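You operate a simulated robot arm through the tools that you are given. There is no shell and no other tool.

You are at the controls of a simulated robot arm. One attempt, no reset.

TASK
Brush green glaze on the one-dot tile and the three-dot tile.
Fine: load the soft brush in the low white dish and stand it back in its pot. Set down upright: soft brush.

Only the result counts: the job must be done as asked and must still hold three seconds after the hand-in. Knocking over, shifting, dropping, spilling or breaking anything else fails it.

THE ROBOT
A 7-joint arm with a two-finger parallel gripper, fixed in place. Base frame: the origin is on the floor under the middle of its stand, x ahead of it, y to its left, z up. Units: mm, degrees, N and s.
It reaches about 1046 mm from its shoulder. Its first joint turns from -166.0 to 166.0 degrees. Payload 1.57 kg.
Tool frame: the origin (TCP) lies between the finger pads and is the grasp point; the fingertips stand 30 mm ahead of it; z points along the fingers, y is the line along which they close. The gripper opens to 80 mm. The fingers are 17 mm wide and 12 mm thick; the gripper's body (40 by 82 mm) begins 80 mm behind the TCP.
Orientation is that of the tool frame in the base frame, as a unit quaternion [x, y, z, w]. With the fingers straight down and closing along the base's y, the tool's x points along the base's -x, its y along +y and its z along -z.

THE INTERFACE
- The arm moves only by the tool drive_tool. Its arguments are lists of equal length, an entry for each row: "linear": the shift along the base's x, y, z in mm, a list of three; "rot": the turn, a rotation vector about the base's x, y, z in degrees, a list of three; "gripper": the finger opening in mm, from 0 to 80. In form: {"linear": [[dx, dy, dz], ...], "rot": [[wx, wy, wz], ...], "gripper": [gripper, ...]}. A call has 1 to 20 rows; each row is the pose to reach, as a shift and turn from the pose commanded when the call began. A row lasts 0.2 s, in which the tool goes at most 50 mm and 8.6 degrees; a call with a longer step from one row to the next is refused whole, and so is a gripper value outside its range. Where a pose cannot be reached the arm comes as near as it can. A force on the tool above 40 N (or 10 N above the force at the start of the call, whichever is more), or a blocked arm, ends the call early, and 0.2 s more pass. Each finger travels about 153 mm/s and halts on what it meets, pressing with about 30 N; the grip force reading is that of the motor and also rises with nothing between the fingers. The clock runs only during rows and for 0.2 s after the last one: add rows that repeat a pose to give the fingers time. It gives the time, the measured TCP pose, the force on the tool (base axes), the opening and the grip force at its end, in the units of the frame above (readings bear some noise), with the torque about the TCP (base axes, N m) and any sound that the robot's microphone picked up.
- Cameras (640 x 400 px; columns grow to the right, rows downward): "scene" is fixed at [47.7, -658, 1509.2]; the picture's right is [0.96, -0.28, 0.00], its down [-0.26, -0.88, -0.38] and it looks along [0.11, 0.37, -0.92] (base axes); focal length 214 px, centre (320, 200). "wrist" rides on the gripper at [72, -7, -122] in the tool frame; the picture's right is [0.09, 1.00, 0.00], its down [-0.84, 0.08, -0.54] and it looks along [-0.54, 0.05, 0.84] (tool axes); focal length 238 px, centre (320, 200). There is no depth. A picture from a camera that has moved, and an enlarged one, comes with that camera's place and axes in the base frame and with its lens. The place of the scene camera against the robot may be out by one fixed shift of up to 18 mm in any direction.
- get_image(camera): a new picture of that camera. The clock stands still meanwhile.
- inspect(camera, box): a new picture of the part [left, top, right, bottom] of that camera's present view, enlarged. The clock stands still meanwhile.
- close_job(): hands the job in; it is judged then, once.

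Nothing tells you positions but the pictures and the camera data. Unless the task says otherwise, let go and move clear before handing in.

The tools are called as name(argument=value, ...) on one line, values as JSON. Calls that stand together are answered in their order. drive_tool: Moves the arm, as the interface text tells. Its arguments: {"type":"object","properties":{"linear":{"type":"array"},"rot":{"type":"array"},"gripper":{"type":"array"}},"required":["linear","rot","gripper"]} The other tools are called the same way: get_image (camera) takes a picture; inspect (camera, box) takes an enlarged picture of a part of a camera's view; close_job () hands the job in.

At the start:

```text
time: 0.0
tool_pos: [8.8, -482.1, 1236.3]
tool_rot: [0.0, 1.0, -0.001, 0.0]
contact_force: [0.1, 0.2, 0.0]
ft_torque: [0.0, 0.01, 0.03]
grip_width: 79.9
grasp_force: 0.0
```

scene: 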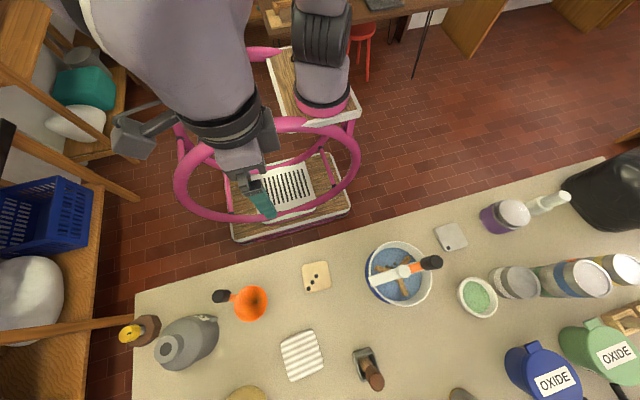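
wrist: 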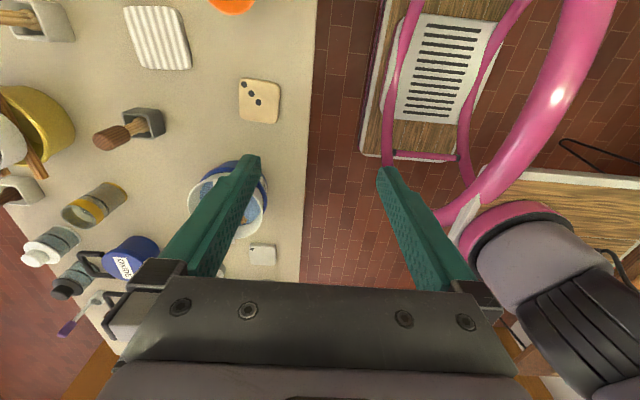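

I see a table with tiles, pots, brushes and a low dish with green glaze near the right of the scene picture. I will first look closer at the pictures to find the soft brush, its pot and the tiles.

inspect(camera="scene", box=[400, 180, 640, 330])

inspect(camera="scene", box=[280, 250, 520, 400])

inspect(camera="scene", box=[100, 250, 340, 400])

inspect(camera="wrist", box=[0, 0, 320, 200])

inspect(camera="wrist", box=[0, 160, 320, 360])

```text
2.67 times, centred on (520, 255) of scene
camera zoom: at [47.7, -658.0, 1509.2], right [0.96, -0.28, 0.0], down [-0.26, -0.88, -0.38], along [0.11, 0.37, -0.92], focal length 572 px, centre (-213, 53)
```

zoom: 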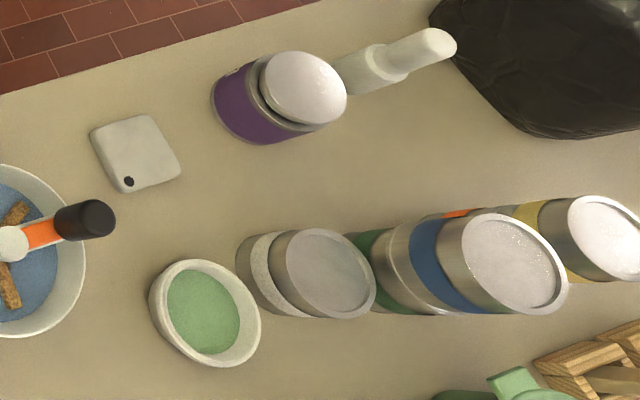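

```text
2.67 times, centred on (400, 325) of scene
camera zoom: at [47.7, -658.0, 1509.2], right [0.96, -0.28, 0.0], down [-0.26, -0.88, -0.38], along [0.11, 0.37, -0.92], focal length 572 px, centre (107, -133)
```

zoom: 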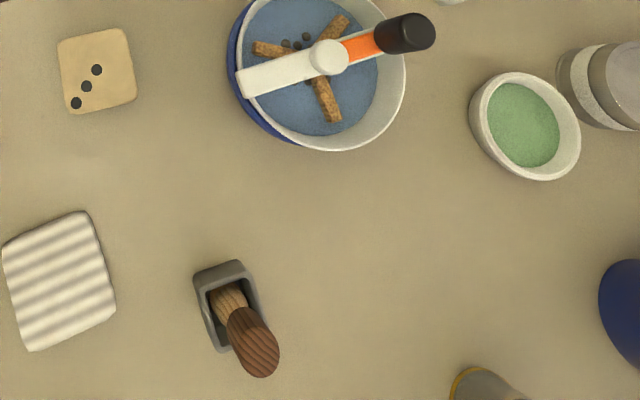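

```text
2.67 times, centred on (220, 325) of scene
camera zoom: at [47.7, -658.0, 1509.2], right [0.96, -0.28, 0.0], down [-0.26, -0.88, -0.38], along [0.11, 0.37, -0.92], focal length 572 px, centre (587, -133)
```

zoom: 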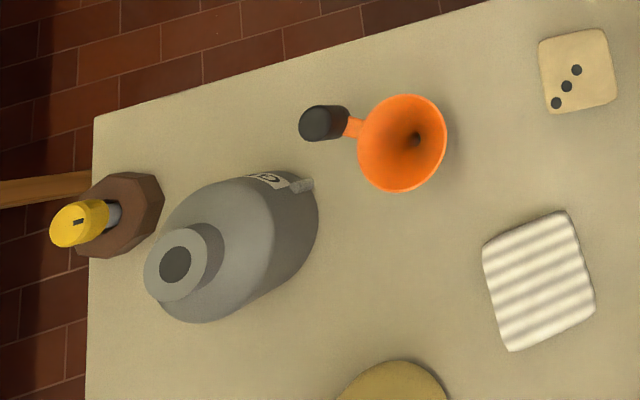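

```text
2.00 times, centred on (160, 100) of wrist
camera zoom: at [-62.7, -487.9, 1358.6], right [-0.09, 1.0, 0.0], down [0.84, 0.08, 0.54], along [0.54, 0.05, -0.84], focal length 477 px, centre (640, 400)
```

zoom: 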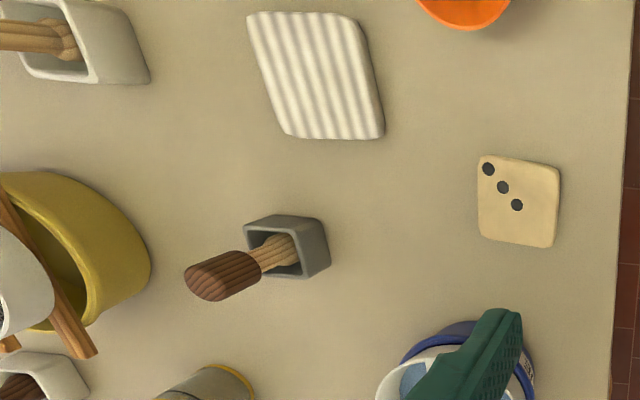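

```text
2.00 times, centred on (160, 260) of wrist
camera zoom: at [-62.7, -487.9, 1358.6], right [-0.09, 1.0, 0.0], down [0.84, 0.08, 0.54], along [0.54, 0.05, -0.84], focal length 477 px, centre (640, 80)
```

zoom: 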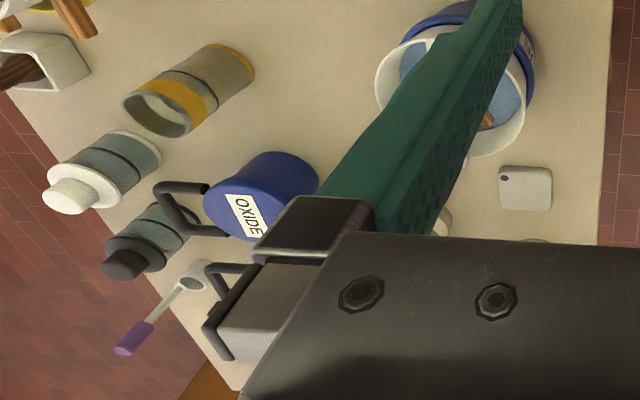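

I see the table at roughly z≈810 mm; the three-dot tile is near (47,-610), the one-dot tile near (513,-622), the white green-glaze dish near (485,-805) and a grey pot with a brush near (110,-863). There are more pots farther out, so I'll move the arm high over the table for a better look.

drive_tool(linear=[[0, -40, 0], [0, -80, 0], [0, -120, 0], [0, -160, 0], [0, -200, 0], [0, -240, 0], [0, -280, 0]], rot=[[0, 0, 0], [0, 0, 0], [0, 0, 0], [0, 0, 0], [0, 0, 0], [0, 0, 0], [0, 0, 0]], gripper=[80, 80, 80, 80, 80, 80, 80])

get_image(camera="wrist")

get_image(camera="scene")

```text
time: 1.6
tool_pos: [6.3, -765.0, 1237.5]
tool_rot: [0.001, 1.0, 0.0, 0.0]
contact_force: [-0.5, 0.6, -0.2]
ft_torque: [-0.06, 0.02, 0.01]
grip_width: 79.9
grasp_force: 0.0
```

```text
taken
camera wrist: at [-65.3, -770.9, 1359.5], right [-0.09, 1.0, 0.0], down [0.84, 0.08, 0.54], along [0.54, 0.05, -0.84], focal length 238 px, centre (320, 200)
```

wrist: 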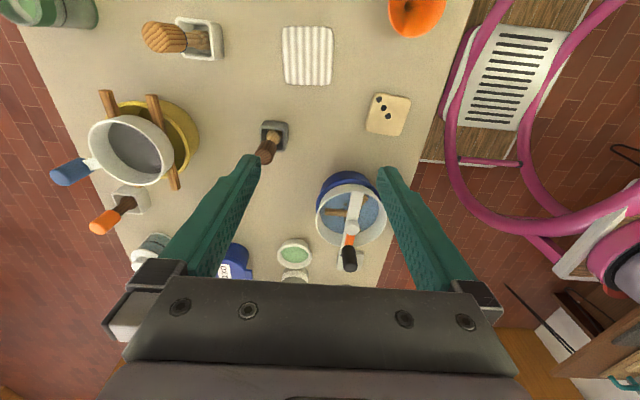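

```text
taken
```

scene: 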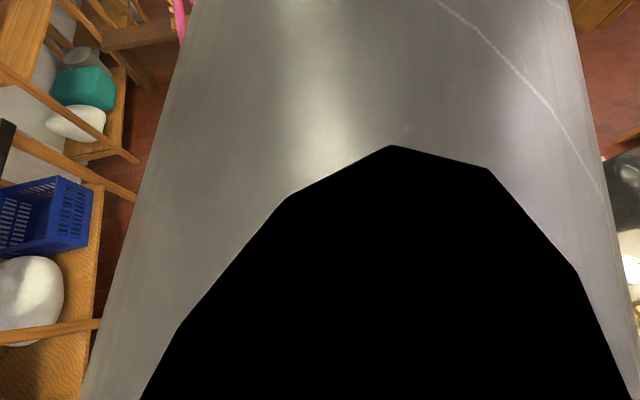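

inspect(camera="wrist", box=[120, 0, 280, 100])

inspect(camera="wrist", box=[200, 90, 360, 190])

inspect(camera="wrist", box=[40, 80, 240, 205])

inspect(camera="wrist", box=[60, 160, 260, 285])

inspect(camera="wrist", box=[220, 170, 420, 295])

inspect(camera="wrist", box=[0, 0, 160, 100])

```text
4.00 times, centred on (200, 50) of wrist
camera zoom: at [-65.3, -770.9, 1359.5], right [-0.09, 1.0, 0.0], down [0.84, 0.08, 0.54], along [0.54, 0.05, -0.84], focal length 953 px, centre (800, 800)
```

zoom: 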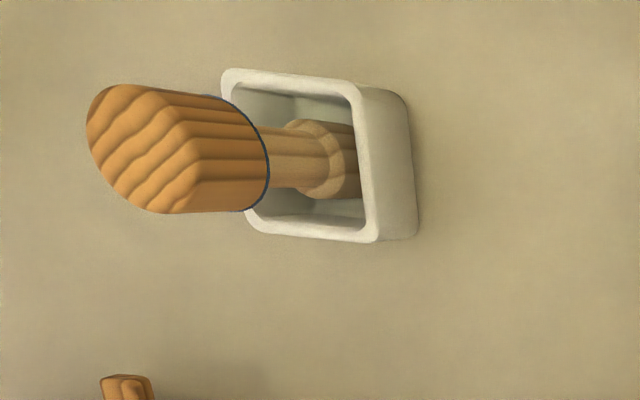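

```text
4.00 times, centred on (280, 140) of wrist
camera zoom: at [-65.3, -770.9, 1359.5], right [-0.09, 1.0, 0.0], down [0.84, 0.08, 0.54], along [0.54, 0.05, -0.84], focal length 953 px, centre (480, 440)
```

zoom: 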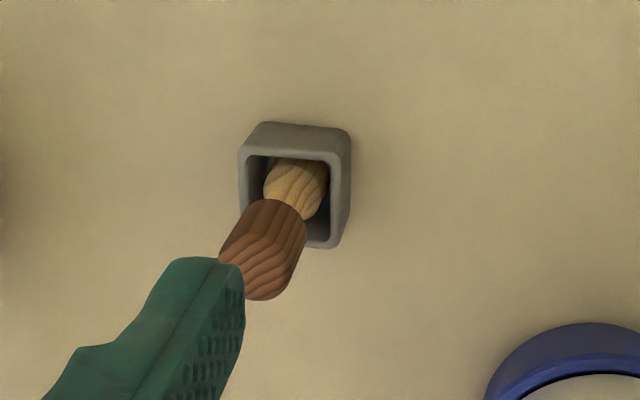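

```text
3.20 times, centred on (140, 142) of wrist
camera zoom: at [-65.3, -770.9, 1359.5], right [-0.09, 1.0, 0.0], down [0.84, 0.08, 0.54], along [0.54, 0.05, -0.84], focal length 763 px, centre (896, 384)
```

zoom: 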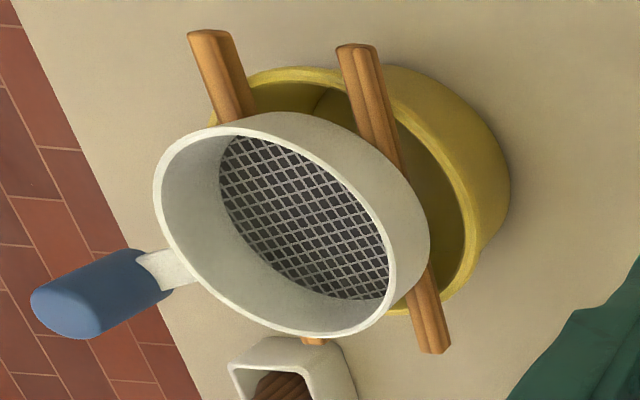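

```text
3.20 times, centred on (160, 222) of wrist
camera zoom: at [-65.3, -770.9, 1359.5], right [-0.09, 1.0, 0.0], down [0.84, 0.08, 0.54], along [0.54, 0.05, -0.84], focal length 763 px, centre (832, 128)
```

zoom: 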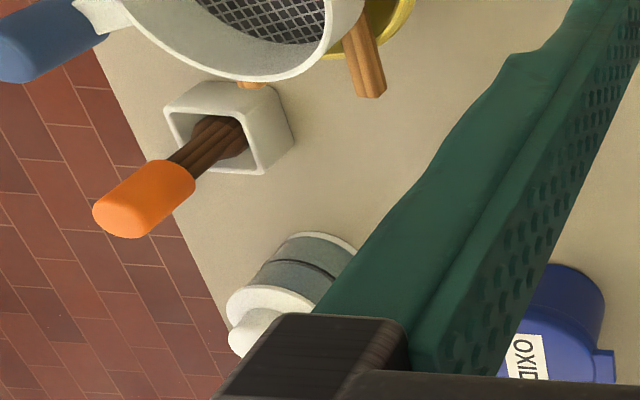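

```text
3.20 times, centred on (320, 232) of wrist
camera zoom: at [-65.3, -770.9, 1359.5], right [-0.09, 1.0, 0.0], down [0.84, 0.08, 0.54], along [0.54, 0.05, -0.84], focal length 763 px, centre (320, 96)
```

zoom: 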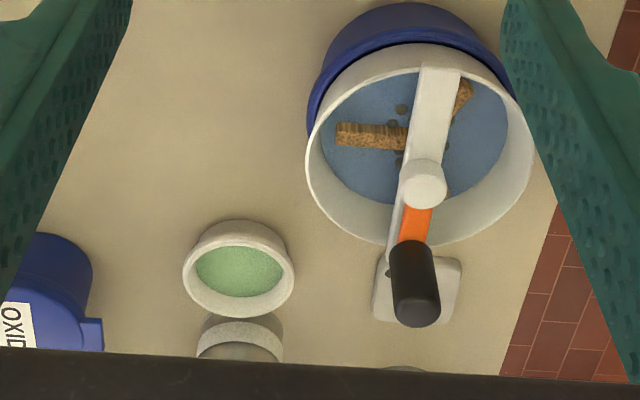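

```text
4.00 times, centred on (80, 50) of wrist
camera zoom: at [-65.3, -770.9, 1359.5], right [-0.09, 1.0, 0.0], down [0.84, 0.08, 0.54], along [0.54, 0.05, -0.84], focal length 953 px, centre (1280, 800)
```

zoom: 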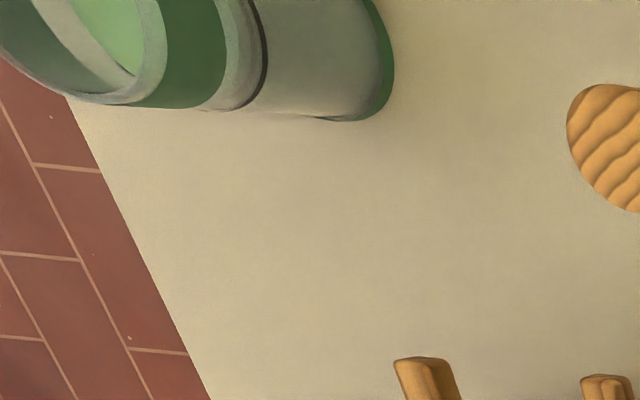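

I see three brushes in pots: a grey square pot at about (119,-861), a cream pot at about (-58,-995), and a white pot far off at about (309,-1228). I need to tell which is the soft one, so I'll bring the camera closer to the grey pot's brush.

drive_tool(linear=[[2, -16, -36], [4, -33, -72], [6, -50, -108], [8, -66, -144], [10, -83, -180], [12, -100, -216]], rot=[[0, 0, 0], [0, 0, 0], [0, 0, 0], [0, 0, 0], [0, 0, 0], [0, 0, 0]], gripper=[80, 80, 80, 80, 80, 80])

get_image(camera="wrist")

inspect(camera="wrist", box=[220, 60, 420, 185])

```text
time: 3.0
tool_pos: [23.7, -861.9, 1016.9]
tool_rot: [0.0, 1.0, -0.001, 0.0]
contact_force: [-0.4, 1.1, 0.8]
ft_torque: [-0.02, 0.0, 0.02]
grip_width: 80.0
grasp_force: 0.1
```

```text
taken
camera wrist: at [-48.4, -866.9, 1140.3], right [-0.09, 1.0, 0.0], down [0.84, 0.08, 0.54], along [0.54, 0.05, -0.84], focal length 238 px, centre (320, 200)
```

wrist: 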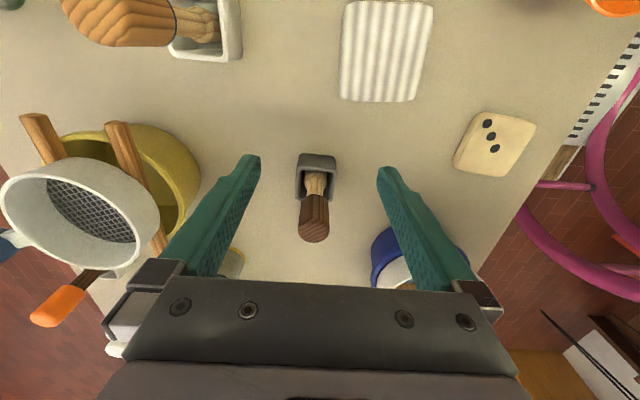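

```text
3.20 times, centred on (320, 122) of wrist
camera zoom: at [-48.4, -866.9, 1140.3], right [-0.09, 1.0, 0.0], down [0.84, 0.08, 0.54], along [0.54, 0.05, -0.84], focal length 763 px, centre (320, 448)
```

zoom: 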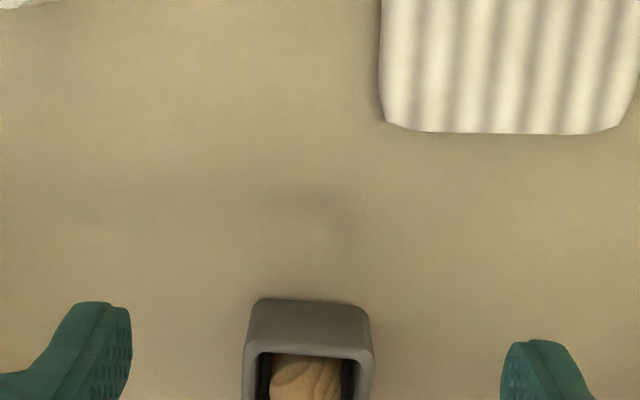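

inspect(camera="wrist", box=[240, 140, 400, 240])

inspect(camera="wrist", box=[60, 0, 260, 125])

inspect(camera="wrist", box=[0, 180, 200, 305])

get_image(camera="scene")

```text
4.00 times, centred on (320, 190) of wrist
camera zoom: at [-48.4, -866.9, 1140.3], right [-0.09, 1.0, 0.0], down [0.84, 0.08, 0.54], along [0.54, 0.05, -0.84], focal length 953 px, centre (320, 240)
```

zoom: 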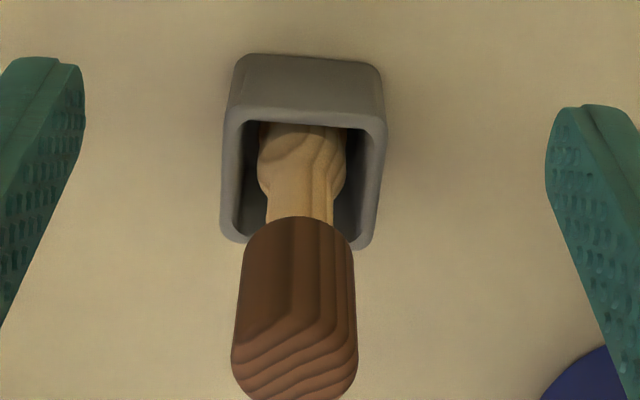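

```text
3.20 times, centred on (160, 62) of wrist
camera zoom: at [-48.4, -866.9, 1140.3], right [-0.09, 1.0, 0.0], down [0.84, 0.08, 0.54], along [0.54, 0.05, -0.84], focal length 763 px, centre (832, 640)
```

zoom: 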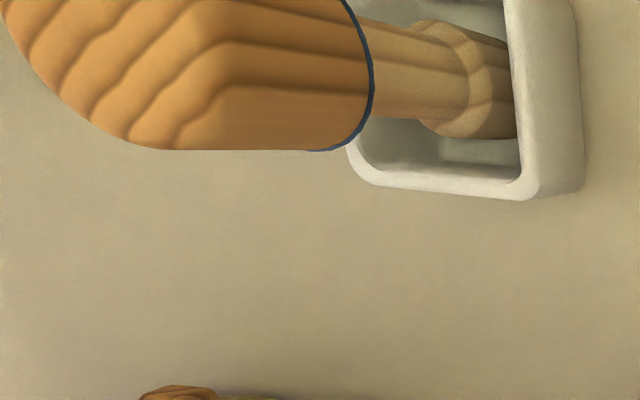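

```text
3.20 times, centred on (100, 242) of wrist
camera zoom: at [-48.4, -866.9, 1140.3], right [-0.09, 1.0, 0.0], down [0.84, 0.08, 0.54], along [0.54, 0.05, -0.84], focal length 763 px, centre (1024, 64)
```

zoom: 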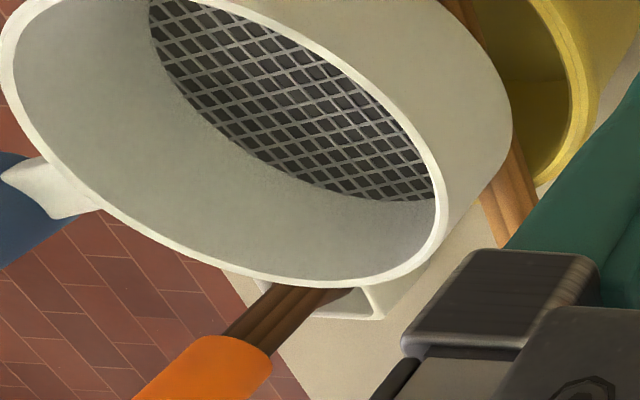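

```text
taken
```

scene: 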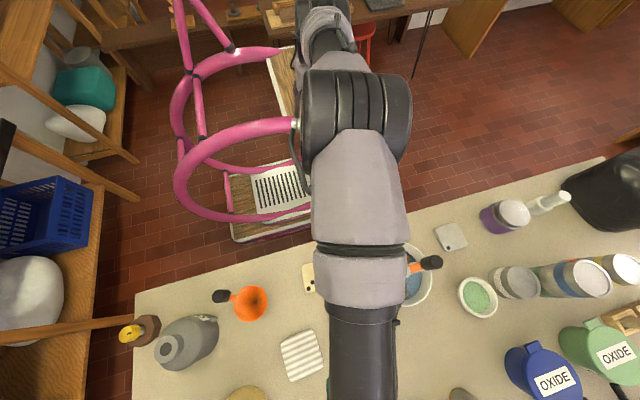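

The grey pot's brush has a brown handle, a light neck and a bulging head. I need to compare the heads of the other two brushes, so I'll turn the wrist to look along -y at the cream pot.

drive_tool(linear=[[-7, 1, 0], [-14, 2, 0], [-21, 3, 0], [-28, 4, 0], [-35, 5, 0], [-42, 6, 0], [-49, 7, 0], [-56, 8, 0], [-63, 9, 0], [-68, 10, 0], [-72, 12, 0]], rot=[[0, 0, -8.2], [0, 0, -16.4], [0, 0, -24.6], [0, 0, -32.8], [0, 0, -41], [0, 0, -49.2], [0, 0, -57.4], [0, 0, -65.6], [0, 0, -73.8], [0, 0, -82], [0, 0, -90]], gripper=[80, 80, 80, 80, 80, 80, 80, 80, 80, 80, 80])

get_image(camera="wrist")

```text
time: 5.4
tool_pos: [-51.3, -849.2, 1021.4]
tool_rot: [0.708, 0.706, 0.0, 0.0]
contact_force: [-0.2, -0.5, 0.3]
ft_torque: [0.02, -0.02, 0.0]
grip_width: 79.9
grasp_force: 0.0
```

```text
taken
camera wrist: at [-57.9, -776.9, 1142.6], right [1.0, 0.09, 0.0], down [0.08, -0.84, 0.54], along [0.05, -0.54, -0.84], focal length 238 px, centre (320, 200)
```

wrist: 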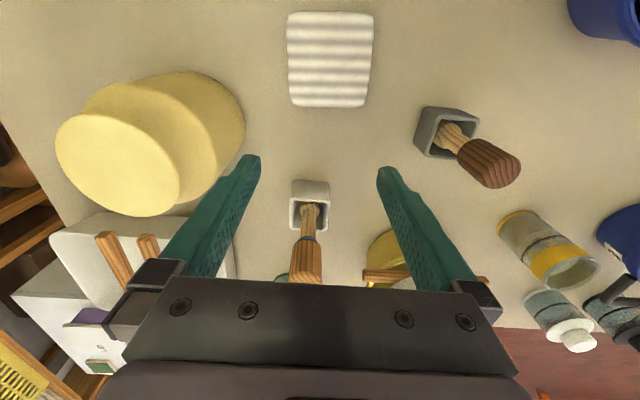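

inspect(camera="wrist", box=[250, 170, 380, 290])

inspect(camera="wrist", box=[390, 90, 550, 190])

```text
3.33 times, centred on (315, 230) of wrist
camera zoom: at [-57.9, -776.9, 1142.6], right [1.0, 0.09, 0.0], down [0.08, -0.84, 0.54], along [0.05, -0.54, -0.84], focal length 794 px, centre (337, 100)
```

zoom: 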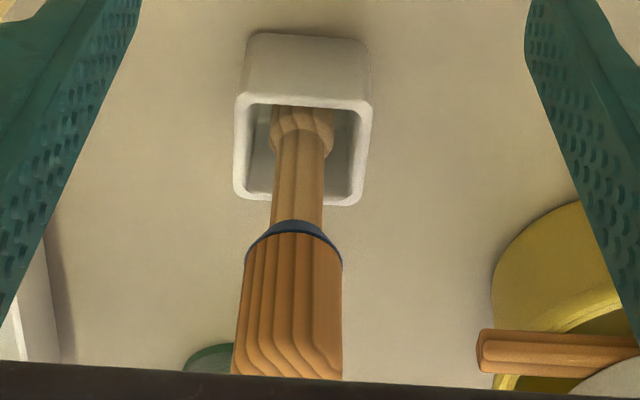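

```text
4.00 times, centred on (470, 140) of wrist
camera zoom: at [-57.9, -776.9, 1142.6], right [1.0, 0.09, 0.0], down [0.08, -0.84, 0.54], along [0.05, -0.54, -0.84], focal length 953 px, centre (-280, 440)
```

zoom: 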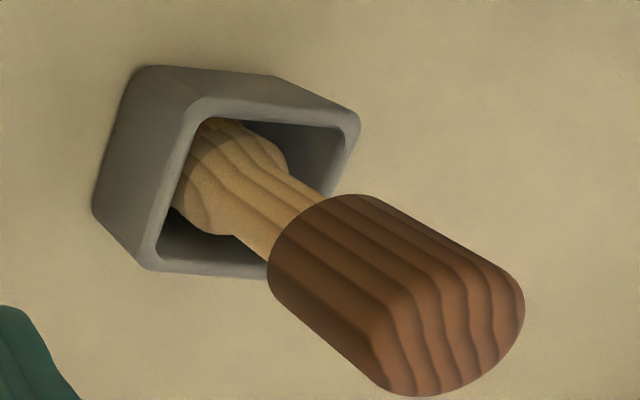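

I'll zoom in tightly on the heads inside the pots from this viewpoint, since the enlarged view adds real detail.

inspect(camera="wrist", box=[425, 110, 473, 140])

inspect(camera="wrist", box=[290, 185, 338, 215])

```text
13.33 times, centred on (449, 125) of wrist
camera zoom: at [-57.9, -776.9, 1142.6], right [1.0, 0.09, 0.0], down [0.08, -0.84, 0.54], along [0.05, -0.54, -0.84], focal length 3178 px, centre (-1400, 1200)
```

zoom: 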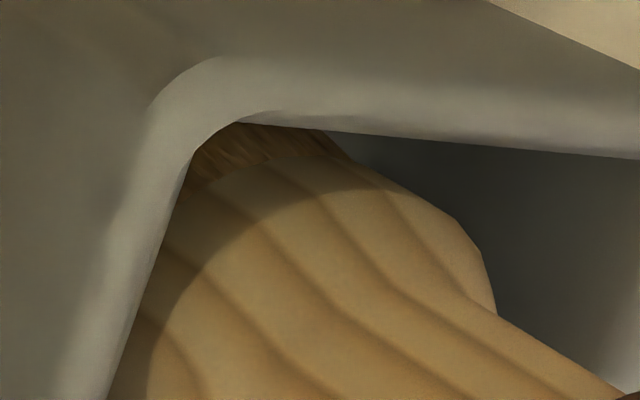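

```text
13.33 times, centred on (314, 200) of wrist
camera zoom: at [-57.9, -776.9, 1142.6], right [1.0, 0.09, 0.0], down [0.08, -0.84, 0.54], along [0.05, -0.54, -0.84], focal length 3178 px, centre (400, 200)
```

zoom: 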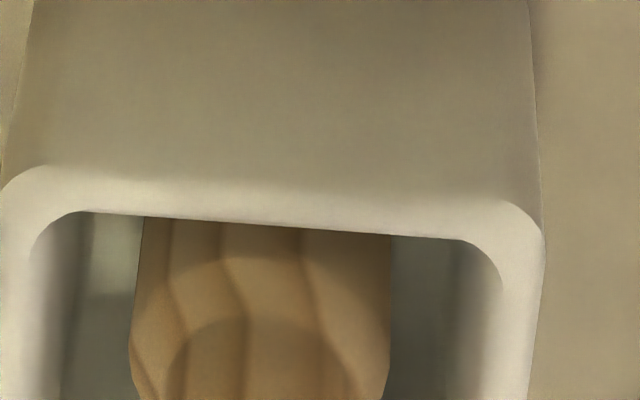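

Bristles show just at the base of the grey-pot brush head. I'll get a steeper view into both pots by moving up and out slightly.

drive_tool(linear=[[0, 0, 30], [0, -35, 30], [0, -70, 30], [0, -100, 30], [0, -100, 30]], rot=[[0, 0, 0], [0, 0, 0], [0, 0, 0], [0, 0, 0], [0, 0, 0]], gripper=[80, 80, 80, 80, 80])

get_image(camera="wrist")

```text
time: 6.6
tool_pos: [-48.3, -868.6, 1049.5]
tool_rot: [0.708, 0.706, 0.0, 0.0]
contact_force: [0.1, -0.7, -0.6]
ft_torque: [-0.02, -0.02, 0.02]
grip_width: 79.9
grasp_force: 0.0
out of reach, approached as far as the arm can: row 2, 3, 4, 5
```

```text
taken
camera wrist: at [-54.3, -795.2, 1172.3], right [1.0, 0.09, 0.0], down [0.08, -0.84, 0.54], along [0.05, -0.54, -0.84], focal length 238 px, centre (320, 200)
```

wrist: 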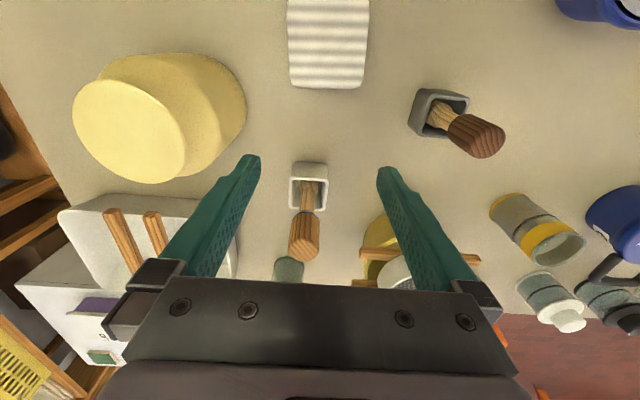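

The arm's reach with the tool straight down ends near 870 mm out at this height, so the cream pot (A) is out there. I'll zoom into both pots from here.

inspect(camera="wrist", box=[414, 90, 462, 120])

inspect(camera="wrist", box=[286, 168, 334, 198])

inspect(camera="wrist", box=[390, 75, 518, 165])

```text
13.33 times, centred on (438, 105) of wrist
camera zoom: at [-54.3, -795.2, 1172.3], right [1.0, 0.09, 0.0], down [0.08, -0.84, 0.54], along [0.05, -0.54, -0.84], focal length 3178 px, centre (-1253, 1467)
```

zoom: 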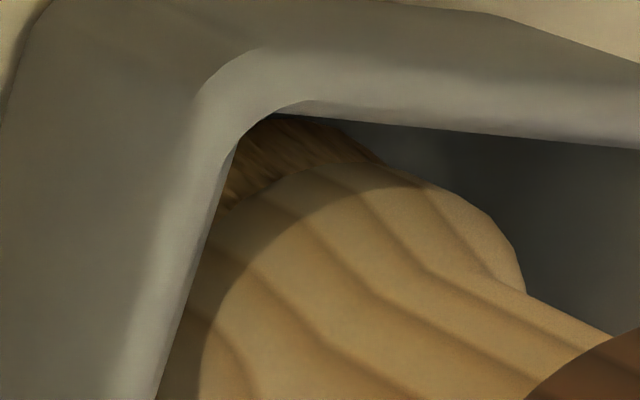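

```text
13.33 times, centred on (310, 183) of wrist
camera zoom: at [-54.3, -795.2, 1172.3], right [1.0, 0.09, 0.0], down [0.08, -0.84, 0.54], along [0.05, -0.54, -0.84], focal length 3178 px, centre (453, 427)
```

zoom: 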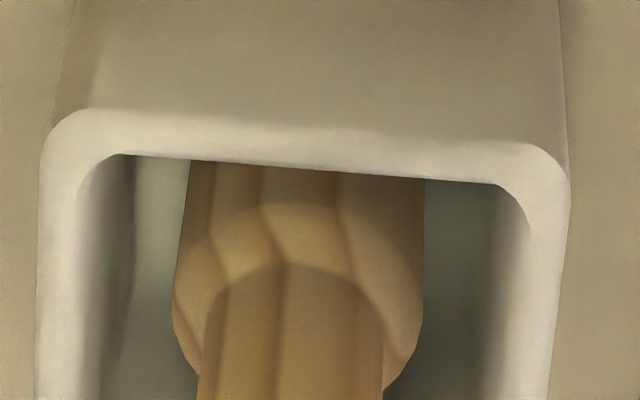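

```text
4.44 times, centred on (454, 120) of wrist
camera zoom: at [-54.3, -795.2, 1172.3], right [1.0, 0.09, 0.0], down [0.08, -0.84, 0.54], along [0.05, -0.54, -0.84], focal length 1059 px, centre (-276, 556)
```

zoom: 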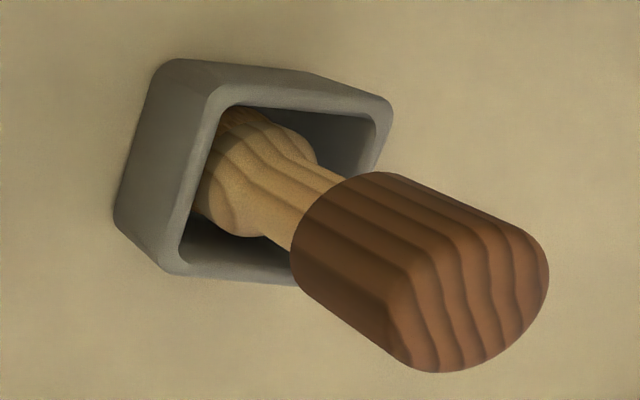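

The grey-pot brush shows hair bristles; the cream-pot one shows only wood so far. I'll turn the wrist back and lean outward for steeper views into the cream and far white pots, staying high.

drive_tool(linear=[[0, 5, 10], [4, 10, 20], [8, 20, 40], [12, 30, 60], [16, 40, 80], [20, 50, 90], [20, 50, 90], [20, 50, 90], [20, 50, 90], [20, 50, 90], [20, 50, 90], [20, 50, 90]], rot=[[0, 0, 8], [0, 0, 16], [0, 0, 24], [0, 0, 32], [0, 0, 40], [0, 0, 48], [0, 0, 56], [0, 0, 64], [0, 0, 72], [0, 0, 80], [0, 0, 88], [0, 0, 90]], gripper=[80, 80, 80, 80, 80, 80, 80, 80, 80, 80, 80, 80])

```text
time: 9.2
tool_pos: [-23.5, -818.2, 1139.2]
tool_rot: [0.0, 1.0, 0.0, 0.0]
contact_force: [0.2, -0.2, 0.9]
ft_torque: [0.01, 0.03, -0.04]
grip_width: 80.0
grasp_force: 0.1
```

The tool is upright again at (-24,-818,1139). Next I lean the tool outward about 35° and extend, keeping well above everything.

drive_tool(linear=[[7, -28, 0], [14, -56, 0], [21, -84, 0], [28, -112, 0], [35, -140, 0], [35, -140, 0]], rot=[[-7, 0, 0], [-14, 0, 0], [-21, 0, 0], [-28, 0, 0], [-35, 0, 0], [-35, 0, 0]], gripper=[80, 80, 80, 80, 80, 80])

get_image(camera="wrist")

```text
time: 10.6
tool_pos: [13.1, -958.0, 1141.8]
tool_rot: [0.001, 0.954, -0.301, 0.0]
contact_force: [0.5, 0.3, 0.0]
ft_torque: [0.01, 0.01, -0.01]
grip_width: 79.9
grasp_force: 0.1
```

```text
taken
camera wrist: at [-58.5, -892.6, 1245.6], right [-0.09, 0.82, -0.57], down [0.84, 0.37, 0.4], along [0.54, -0.44, -0.72], focal length 238 px, centre (320, 200)
```

wrist: 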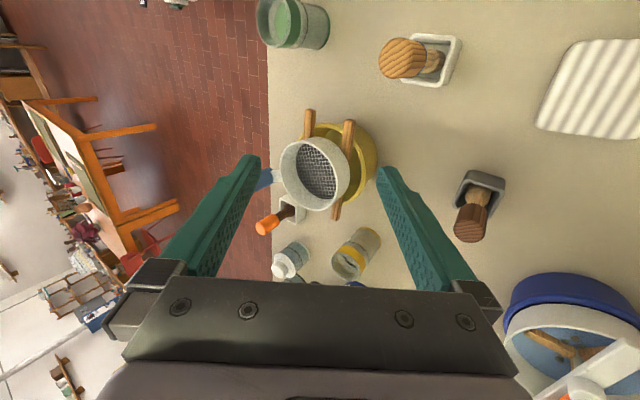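

inspect(camera="wrist", box=[400, 25, 480, 75])

inspect(camera="wrist", box=[250, 180, 330, 230])

inspect(camera="wrist", box=[440, 160, 520, 210])

```text
8.00 times, centred on (440, 50) of wrist
camera zoom: at [-58.5, -892.6, 1245.6], right [-0.09, 0.82, -0.57], down [0.84, 0.37, 0.4], along [0.54, -0.44, -0.72], focal length 1907 px, centre (-640, 1400)
```

zoom: 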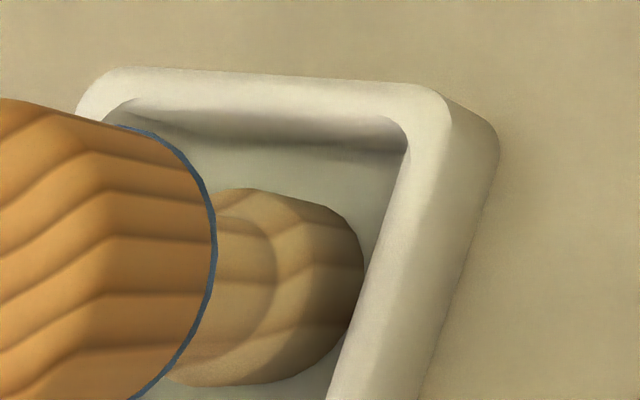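

```text
8.00 times, centred on (290, 205) of wrist
camera zoom: at [-58.5, -892.6, 1245.6], right [-0.09, 0.82, -0.57], down [0.84, 0.37, 0.4], along [0.54, -0.44, -0.72], focal length 1907 px, centre (560, 160)
```

zoom: 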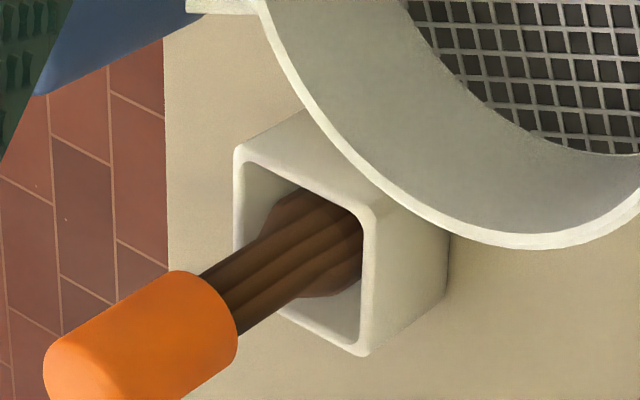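

```text
8.00 times, centred on (480, 185) of wrist
camera zoom: at [-58.5, -892.6, 1245.6], right [-0.09, 0.82, -0.57], down [0.84, 0.37, 0.4], along [0.54, -0.44, -0.72], focal length 1907 px, centre (-960, 320)
```

zoom: 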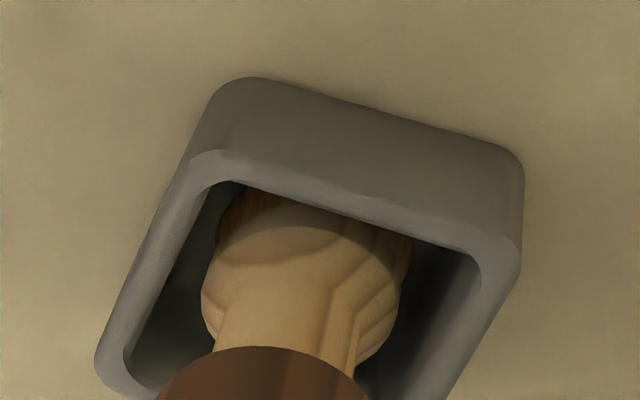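

The grey-pot brush clearly carries hair bristles; I still want to see what's at the bottom of the cream-pot tool. I'll lean and extend a bit further for a near-overhead view from its -x side.

drive_tool(linear=[[-15, -23, -6], [-30, -46, -12], [-45, -69, -18], [-60, -91, -24], [-60, -91, -24]], rot=[[-4, 0, 0], [-8, 0, 0], [-12, 0, 0], [-15, 0, 0], [-15, 0, 0]], gripper=[80, 80, 80, 80, 80])

get_image(camera="wrist")

```text
time: 11.8
tool_pos: [-44.3, -1043.5, 1115.3]
tool_rot: [0.001, 0.906, -0.423, 0.0]
contact_force: [-0.3, -0.1, -0.3]
ft_torque: [-0.04, -0.02, 0.01]
grip_width: 80.0
grasp_force: 0.0
out of reach, approached as far as the arm can: row 4, 5
```

```text
taken
camera wrist: at [-117.8, -953.8, 1198.8], right [-0.09, 0.64, -0.76], down [0.84, 0.46, 0.29], along [0.54, -0.61, -0.58], focal length 238 px, centre (320, 200)
```

wrist: 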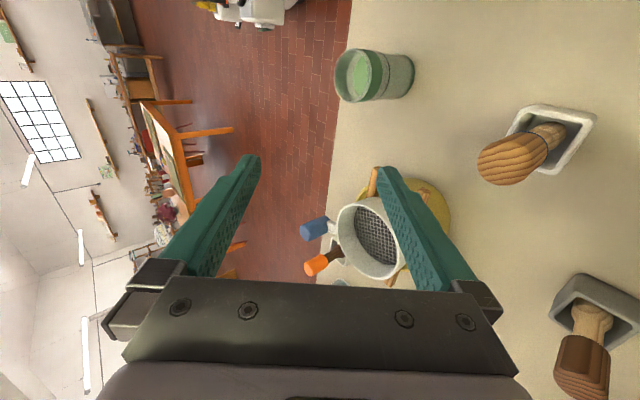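

inspect(camera="wrist", box=[510, 95, 606, 155])

inspect(camera="wrist", box=[535, 115, 583, 145])

inspect(camera="wrist", box=[544, 270, 640, 330])

```text
6.67 times, centred on (558, 125) of wrist
camera zoom: at [-117.8, -953.8, 1198.8], right [-0.09, 0.64, -0.76], down [0.84, 0.46, 0.29], along [0.54, -0.61, -0.58], focal length 1589 px, centre (-1267, 700)
```

zoom: 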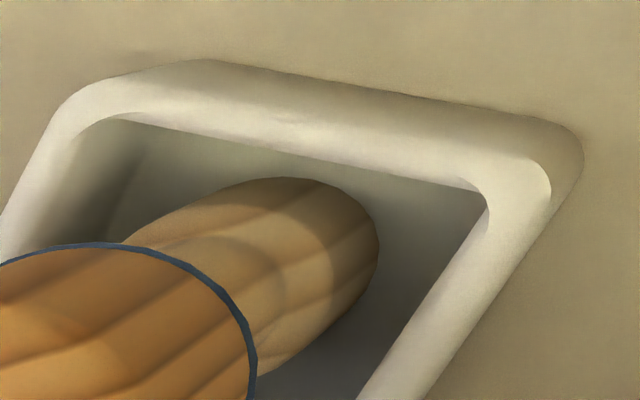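

```text
13.33 times, centred on (559, 130) of wrist
camera zoom: at [-117.8, -953.8, 1198.8], right [-0.09, 0.64, -0.76], down [0.84, 0.46, 0.29], along [0.54, -0.61, -0.58], focal length 3178 px, centre (-2867, 1133)
```

zoom: 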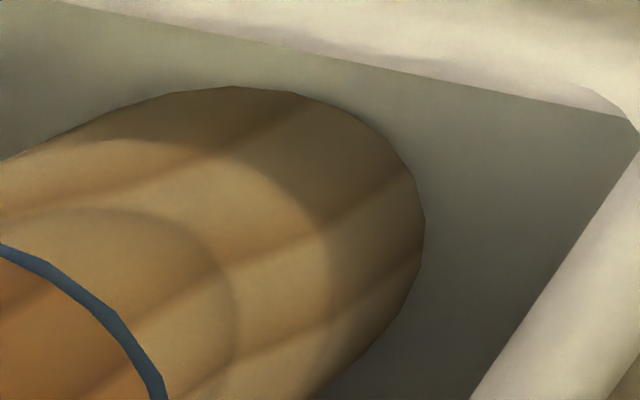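

```text
6.67 times, centred on (592, 300) of wrist
camera zoom: at [-117.8, -953.8, 1198.8], right [-0.09, 0.64, -0.76], down [0.84, 0.46, 0.29], along [0.54, -0.61, -0.58], focal length 1589 px, centre (-1493, -467)
```

zoom: 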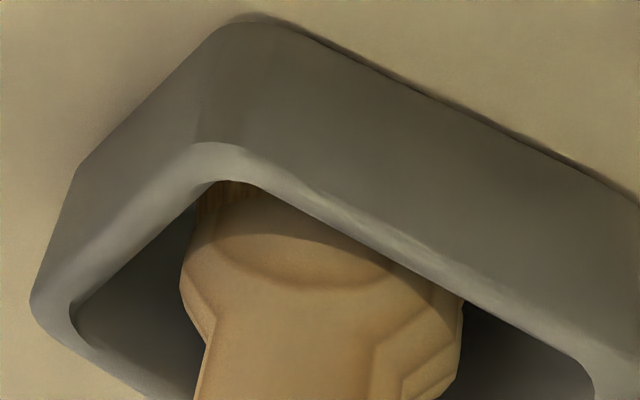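

The cream-pot tool ends in plain wood with no hair, and the far one looks the same, so the grey-pot tool with hair bristles at about (119,-861) is the soft brush. I'll retreat and set up the wrist with the fingers closing along x, tilted a little outward for reach.

drive_tool(linear=[[13, 34, 10], [26, 68, 10], [40, 102, 5], [53, 136, 0], [66, 170, -5], [80, 204, -10], [94, 240, -15], [94, 240, -15]], rot=[[7, 0, 0], [14, 0, 0], [21, 0, 0], [28, 0, 0], [35, 0, 0], [42, 0, 0], [50, 0, 0], [50, 0, 0]], gripper=[80, 80, 80, 80, 80, 80, 80, 80])

drive_tool(linear=[[5, 0, 0], [10, 0, 0], [15, 0, 0], [20, 0, 0], [25, 0, 0], [30, 0, 0], [35, 0, 0], [40, 0, 0], [45, 0, 0], [50, 0, 0], [55, 0, 0], [60, 0, 0]], rot=[[0, 0, -8], [0, 0, -16], [0, 0, -24], [0, 0, -32], [0, 0, -40], [0, 0, -48], [0, 0, -56], [0, 0, -64], [0, 0, -72], [0, 0, -80], [0, 0, -88], [0, 0, -90]], gripper=[80, 80, 80, 80, 80, 80, 80, 80, 80, 80, 80, 80])

get_image(camera="wrist")

```text
time: 13.6
tool_pos: [50.5, -803.2, 1101.6]
tool_rot: [0.0, 1.0, 0.001, 0.0]
contact_force: [0.3, 0.5, 0.5]
ft_torque: [0.04, 0.01, 0.01]
grip_width: 80.0
grasp_force: 0.0
```

```text
time: 16.2
tool_pos: [108.2, -804.1, 1102.8]
tool_rot: [0.708, 0.707, 0.0, 0.0]
contact_force: [0.3, 0.8, -0.2]
ft_torque: [-0.04, -0.01, 0.01]
grip_width: 79.9
grasp_force: 0.1
```

```text
taken
camera wrist: at [102.7, -731.5, 1224.8], right [1.0, 0.09, 0.0], down [0.08, -0.84, 0.54], along [0.05, -0.54, -0.84], focal length 238 px, centre (320, 200)
```

wrist: 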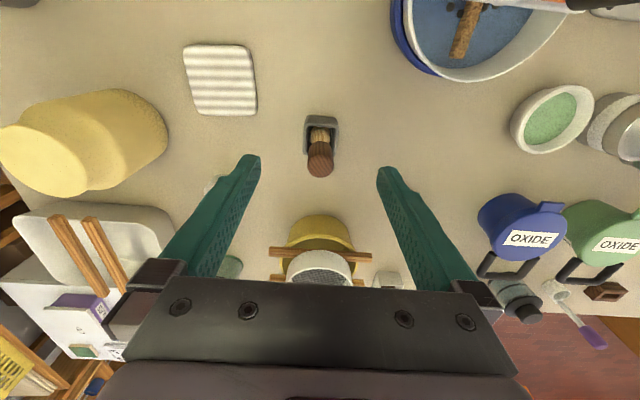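

The wrist now looks outward with the brush centred below. I'll zoom in to measure the brush, its pot and the dish.

inspect(camera="wrist", box=[264, 108, 376, 178])

inspect(camera="wrist", box=[500, 75, 612, 155])

```text
5.71 times, centred on (320, 143) of wrist
camera zoom: at [102.7, -731.5, 1224.8], right [1.0, 0.09, 0.0], down [0.08, -0.84, 0.54], along [0.05, -0.54, -0.84], focal length 1362 px, centre (320, 526)
```

zoom: 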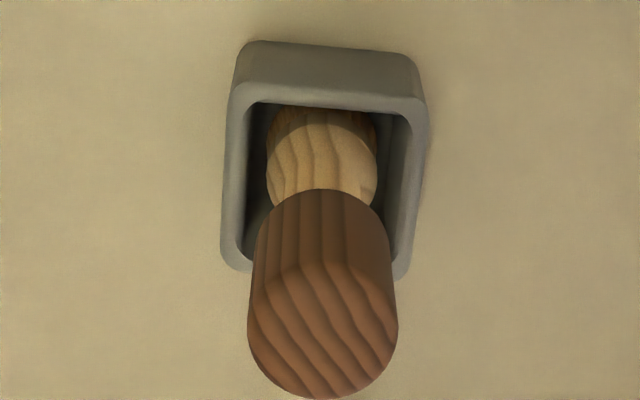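

```text
5.00 times, centred on (556, 115) of wrist
camera zoom: at [102.7, -731.5, 1224.8], right [1.0, 0.09, 0.0], down [0.08, -0.84, 0.54], along [0.05, -0.54, -0.84], focal length 1192 px, centre (-860, 625)
```

zoom: 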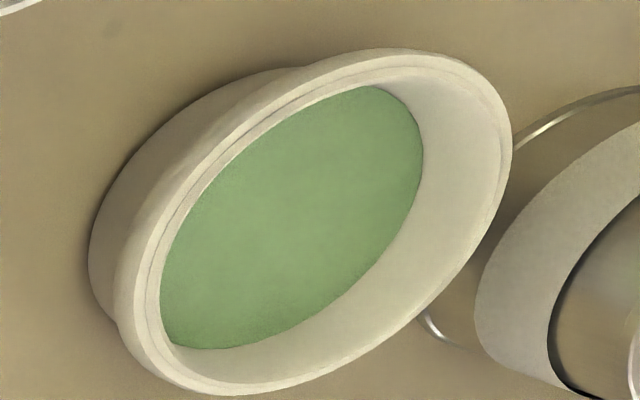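

I take the brush axis to be about (115,-856), its dark handle from z≈876 to 950, the pot about 52 mm square with rim near 857, and the dish centred near (478,-798). Next I tilt 20° outward and come down just above the brush to check the centring.

drive_tool(linear=[[2, -13, -20], [4, -26, -40], [5, -39, -60], [7, -52, -80], [7, -52, -90], [7, -52, -90]], rot=[[-5, 0, 0], [-10, 0, 0], [-15, 0, 0], [-20, 0, 0], [-20, 0, 0], [-20, 0, 0]], gripper=[80, 80, 80, 80, 80, 80])

get_image(camera="wrist")

get_image(camera="scene")

```text
time: 17.6
tool_pos: [114.8, -854.6, 1011.1]
tool_rot: [0.696, 0.696, -0.123, 0.123]
contact_force: [0.3, 0.4, -0.2]
ft_torque: [-0.01, 0.02, -0.03]
grip_width: 80.2
grasp_force: 0.1
```

```text
taken
camera wrist: at [109.0, -744.5, 1101.2], right [1.0, 0.09, -0.03], down [0.08, -0.6, 0.8], along [0.05, -0.79, -0.61], focal length 238 px, centre (320, 200)
```

wrist: 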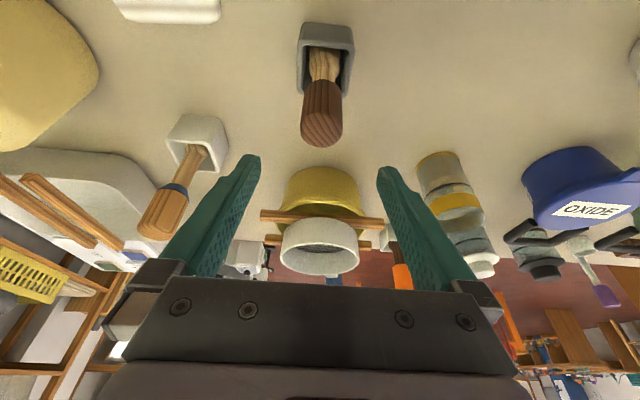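

```text
taken
```

scene: 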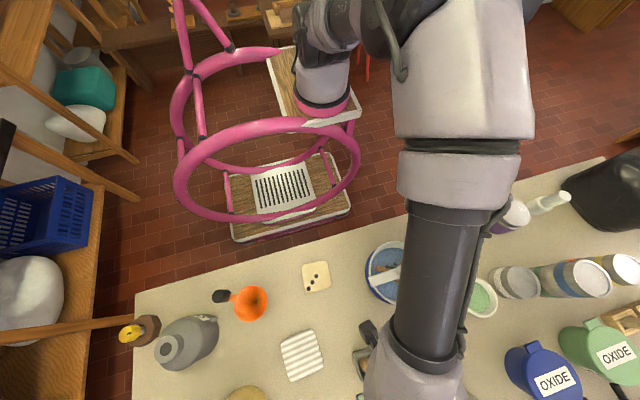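

inspect(camera="wrist", box=[212, 10, 436, 150])

inspect(camera="wrist", box=[280, 15, 370, 71])

```text
2.86 times, centred on (324, 80) of wrist
camera zoom: at [109.0, -744.5, 1101.2], right [1.0, 0.09, -0.03], down [0.08, -0.6, 0.8], along [0.05, -0.79, -0.61], focal length 681 px, centre (309, 543)
```

zoom: 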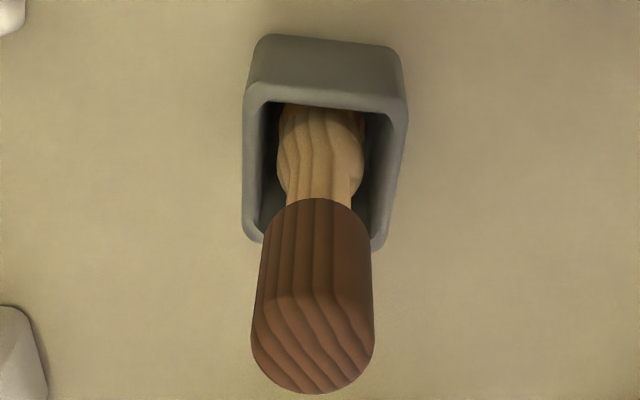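

```text
7.11 times, centred on (325, 43) of wrist
camera zoom: at [109.0, -744.5, 1101.2], right [1.0, 0.09, -0.03], down [0.08, -0.6, 0.8], along [0.05, -0.79, -0.61], focal length 1695 px, centre (284, 1316)
```

zoom: 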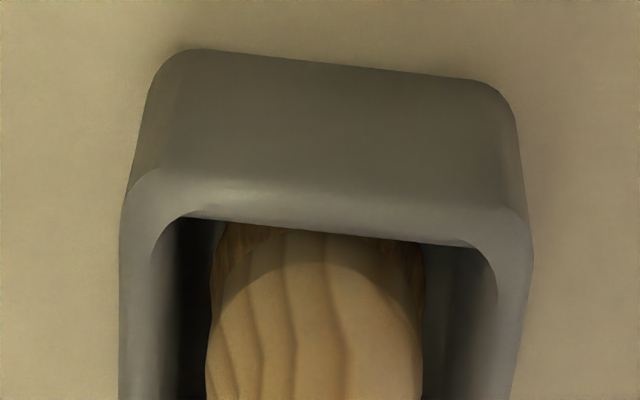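

The brush is centred between the fingers (axis x≈114.7, y≈-857; handle z≈880–945). I'll descend around the handle and close partway to check.

drive_tool(linear=[[0, -0.5, -20], [0, -1, -40], [0, -1.5, -60], [0, -2, -80], [0, -2.5, -98], [0, -2.5, -98], [0, -2.5, -98]], rot=[[0, 0, 0], [0, 0, 0], [0, 0, 0], [0, 0, 0], [0, 0, 0], [0, 0, 0], [0, 0, 0]], gripper=[80, 80, 80, 80, 80, 60, 46])

get_image(camera="wrist")

inspect(camera="wrist", box=[212, 60, 436, 200])

```text
time: 19.2
tool_pos: [117.1, -859.7, 914.2]
tool_rot: [0.697, 0.696, -0.123, 0.123]
contact_force: [0.1, 0.4, -0.2]
ft_torque: [0.0, 0.0, 0.02]
grip_width: 46.0
grasp_force: 0.0
```

```text
taken
camera wrist: at [109.3, -749.5, 1004.5], right [1.0, 0.09, -0.03], down [0.08, -0.6, 0.8], along [0.05, -0.79, -0.61], focal length 238 px, centre (320, 200)
```

wrist: 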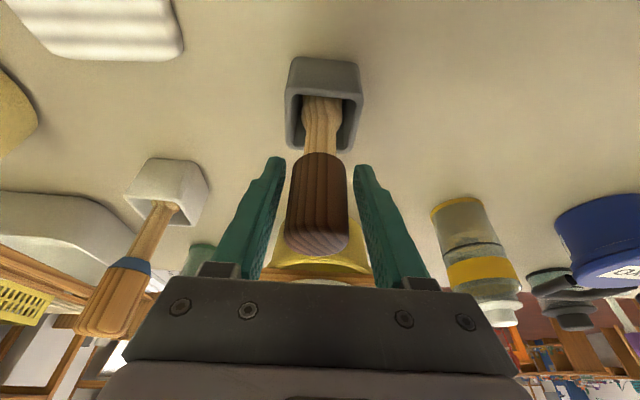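

```text
2.86 times, centred on (324, 130) of wrist
camera zoom: at [109.3, -749.5, 1004.5], right [1.0, 0.09, -0.03], down [0.08, -0.6, 0.8], along [0.05, -0.79, -0.61], focal length 681 px, centre (309, 400)
```

zoom: 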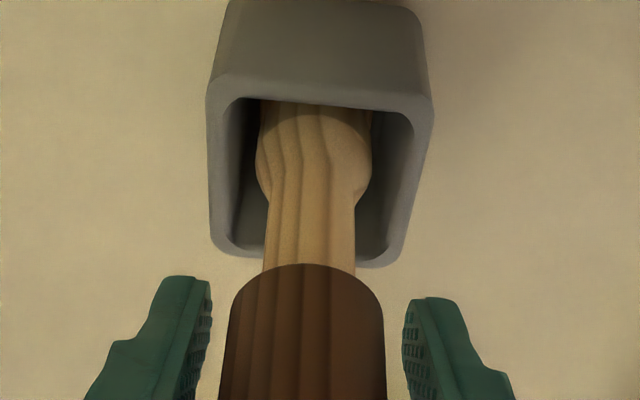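

The fingers straddle the handle evenly. Now I close to grip it.

drive_tool(linear=[[0, 0, 0], [0, 0, 0], [0, 0, 0], [0, 0, 0]], rot=[[0, 0, 0], [0, 0, 0], [0, 0, 0], [0, 0, 0]], gripper=[38, 30, 20, 10])

inspect(camera="wrist", box=[212, 60, 436, 200])

```text
time: 20.2
tool_pos: [116.7, -859.9, 914.0]
tool_rot: [0.697, 0.696, -0.122, 0.123]
contact_force: [-0.5, 0.4, -0.4]
ft_torque: [0.03, -0.02, 0.01]
grip_width: 32.6
grasp_force: 30.1
```

```text
2.86 times, centred on (324, 130) of wrist
camera zoom: at [109.3, -749.5, 1004.6], right [1.0, 0.09, -0.03], down [0.08, -0.6, 0.8], along [0.05, -0.79, -0.61], focal length 681 px, centre (309, 400)
```

zoom: 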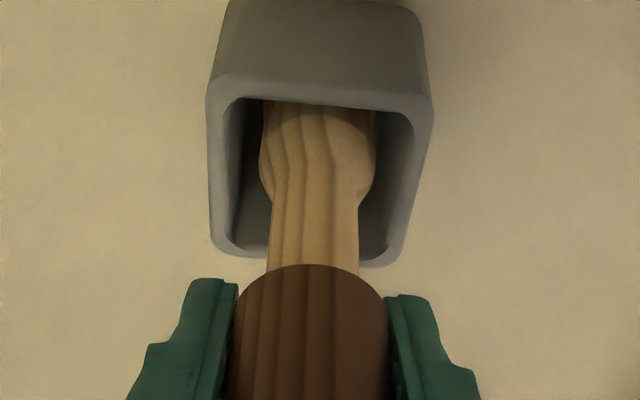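

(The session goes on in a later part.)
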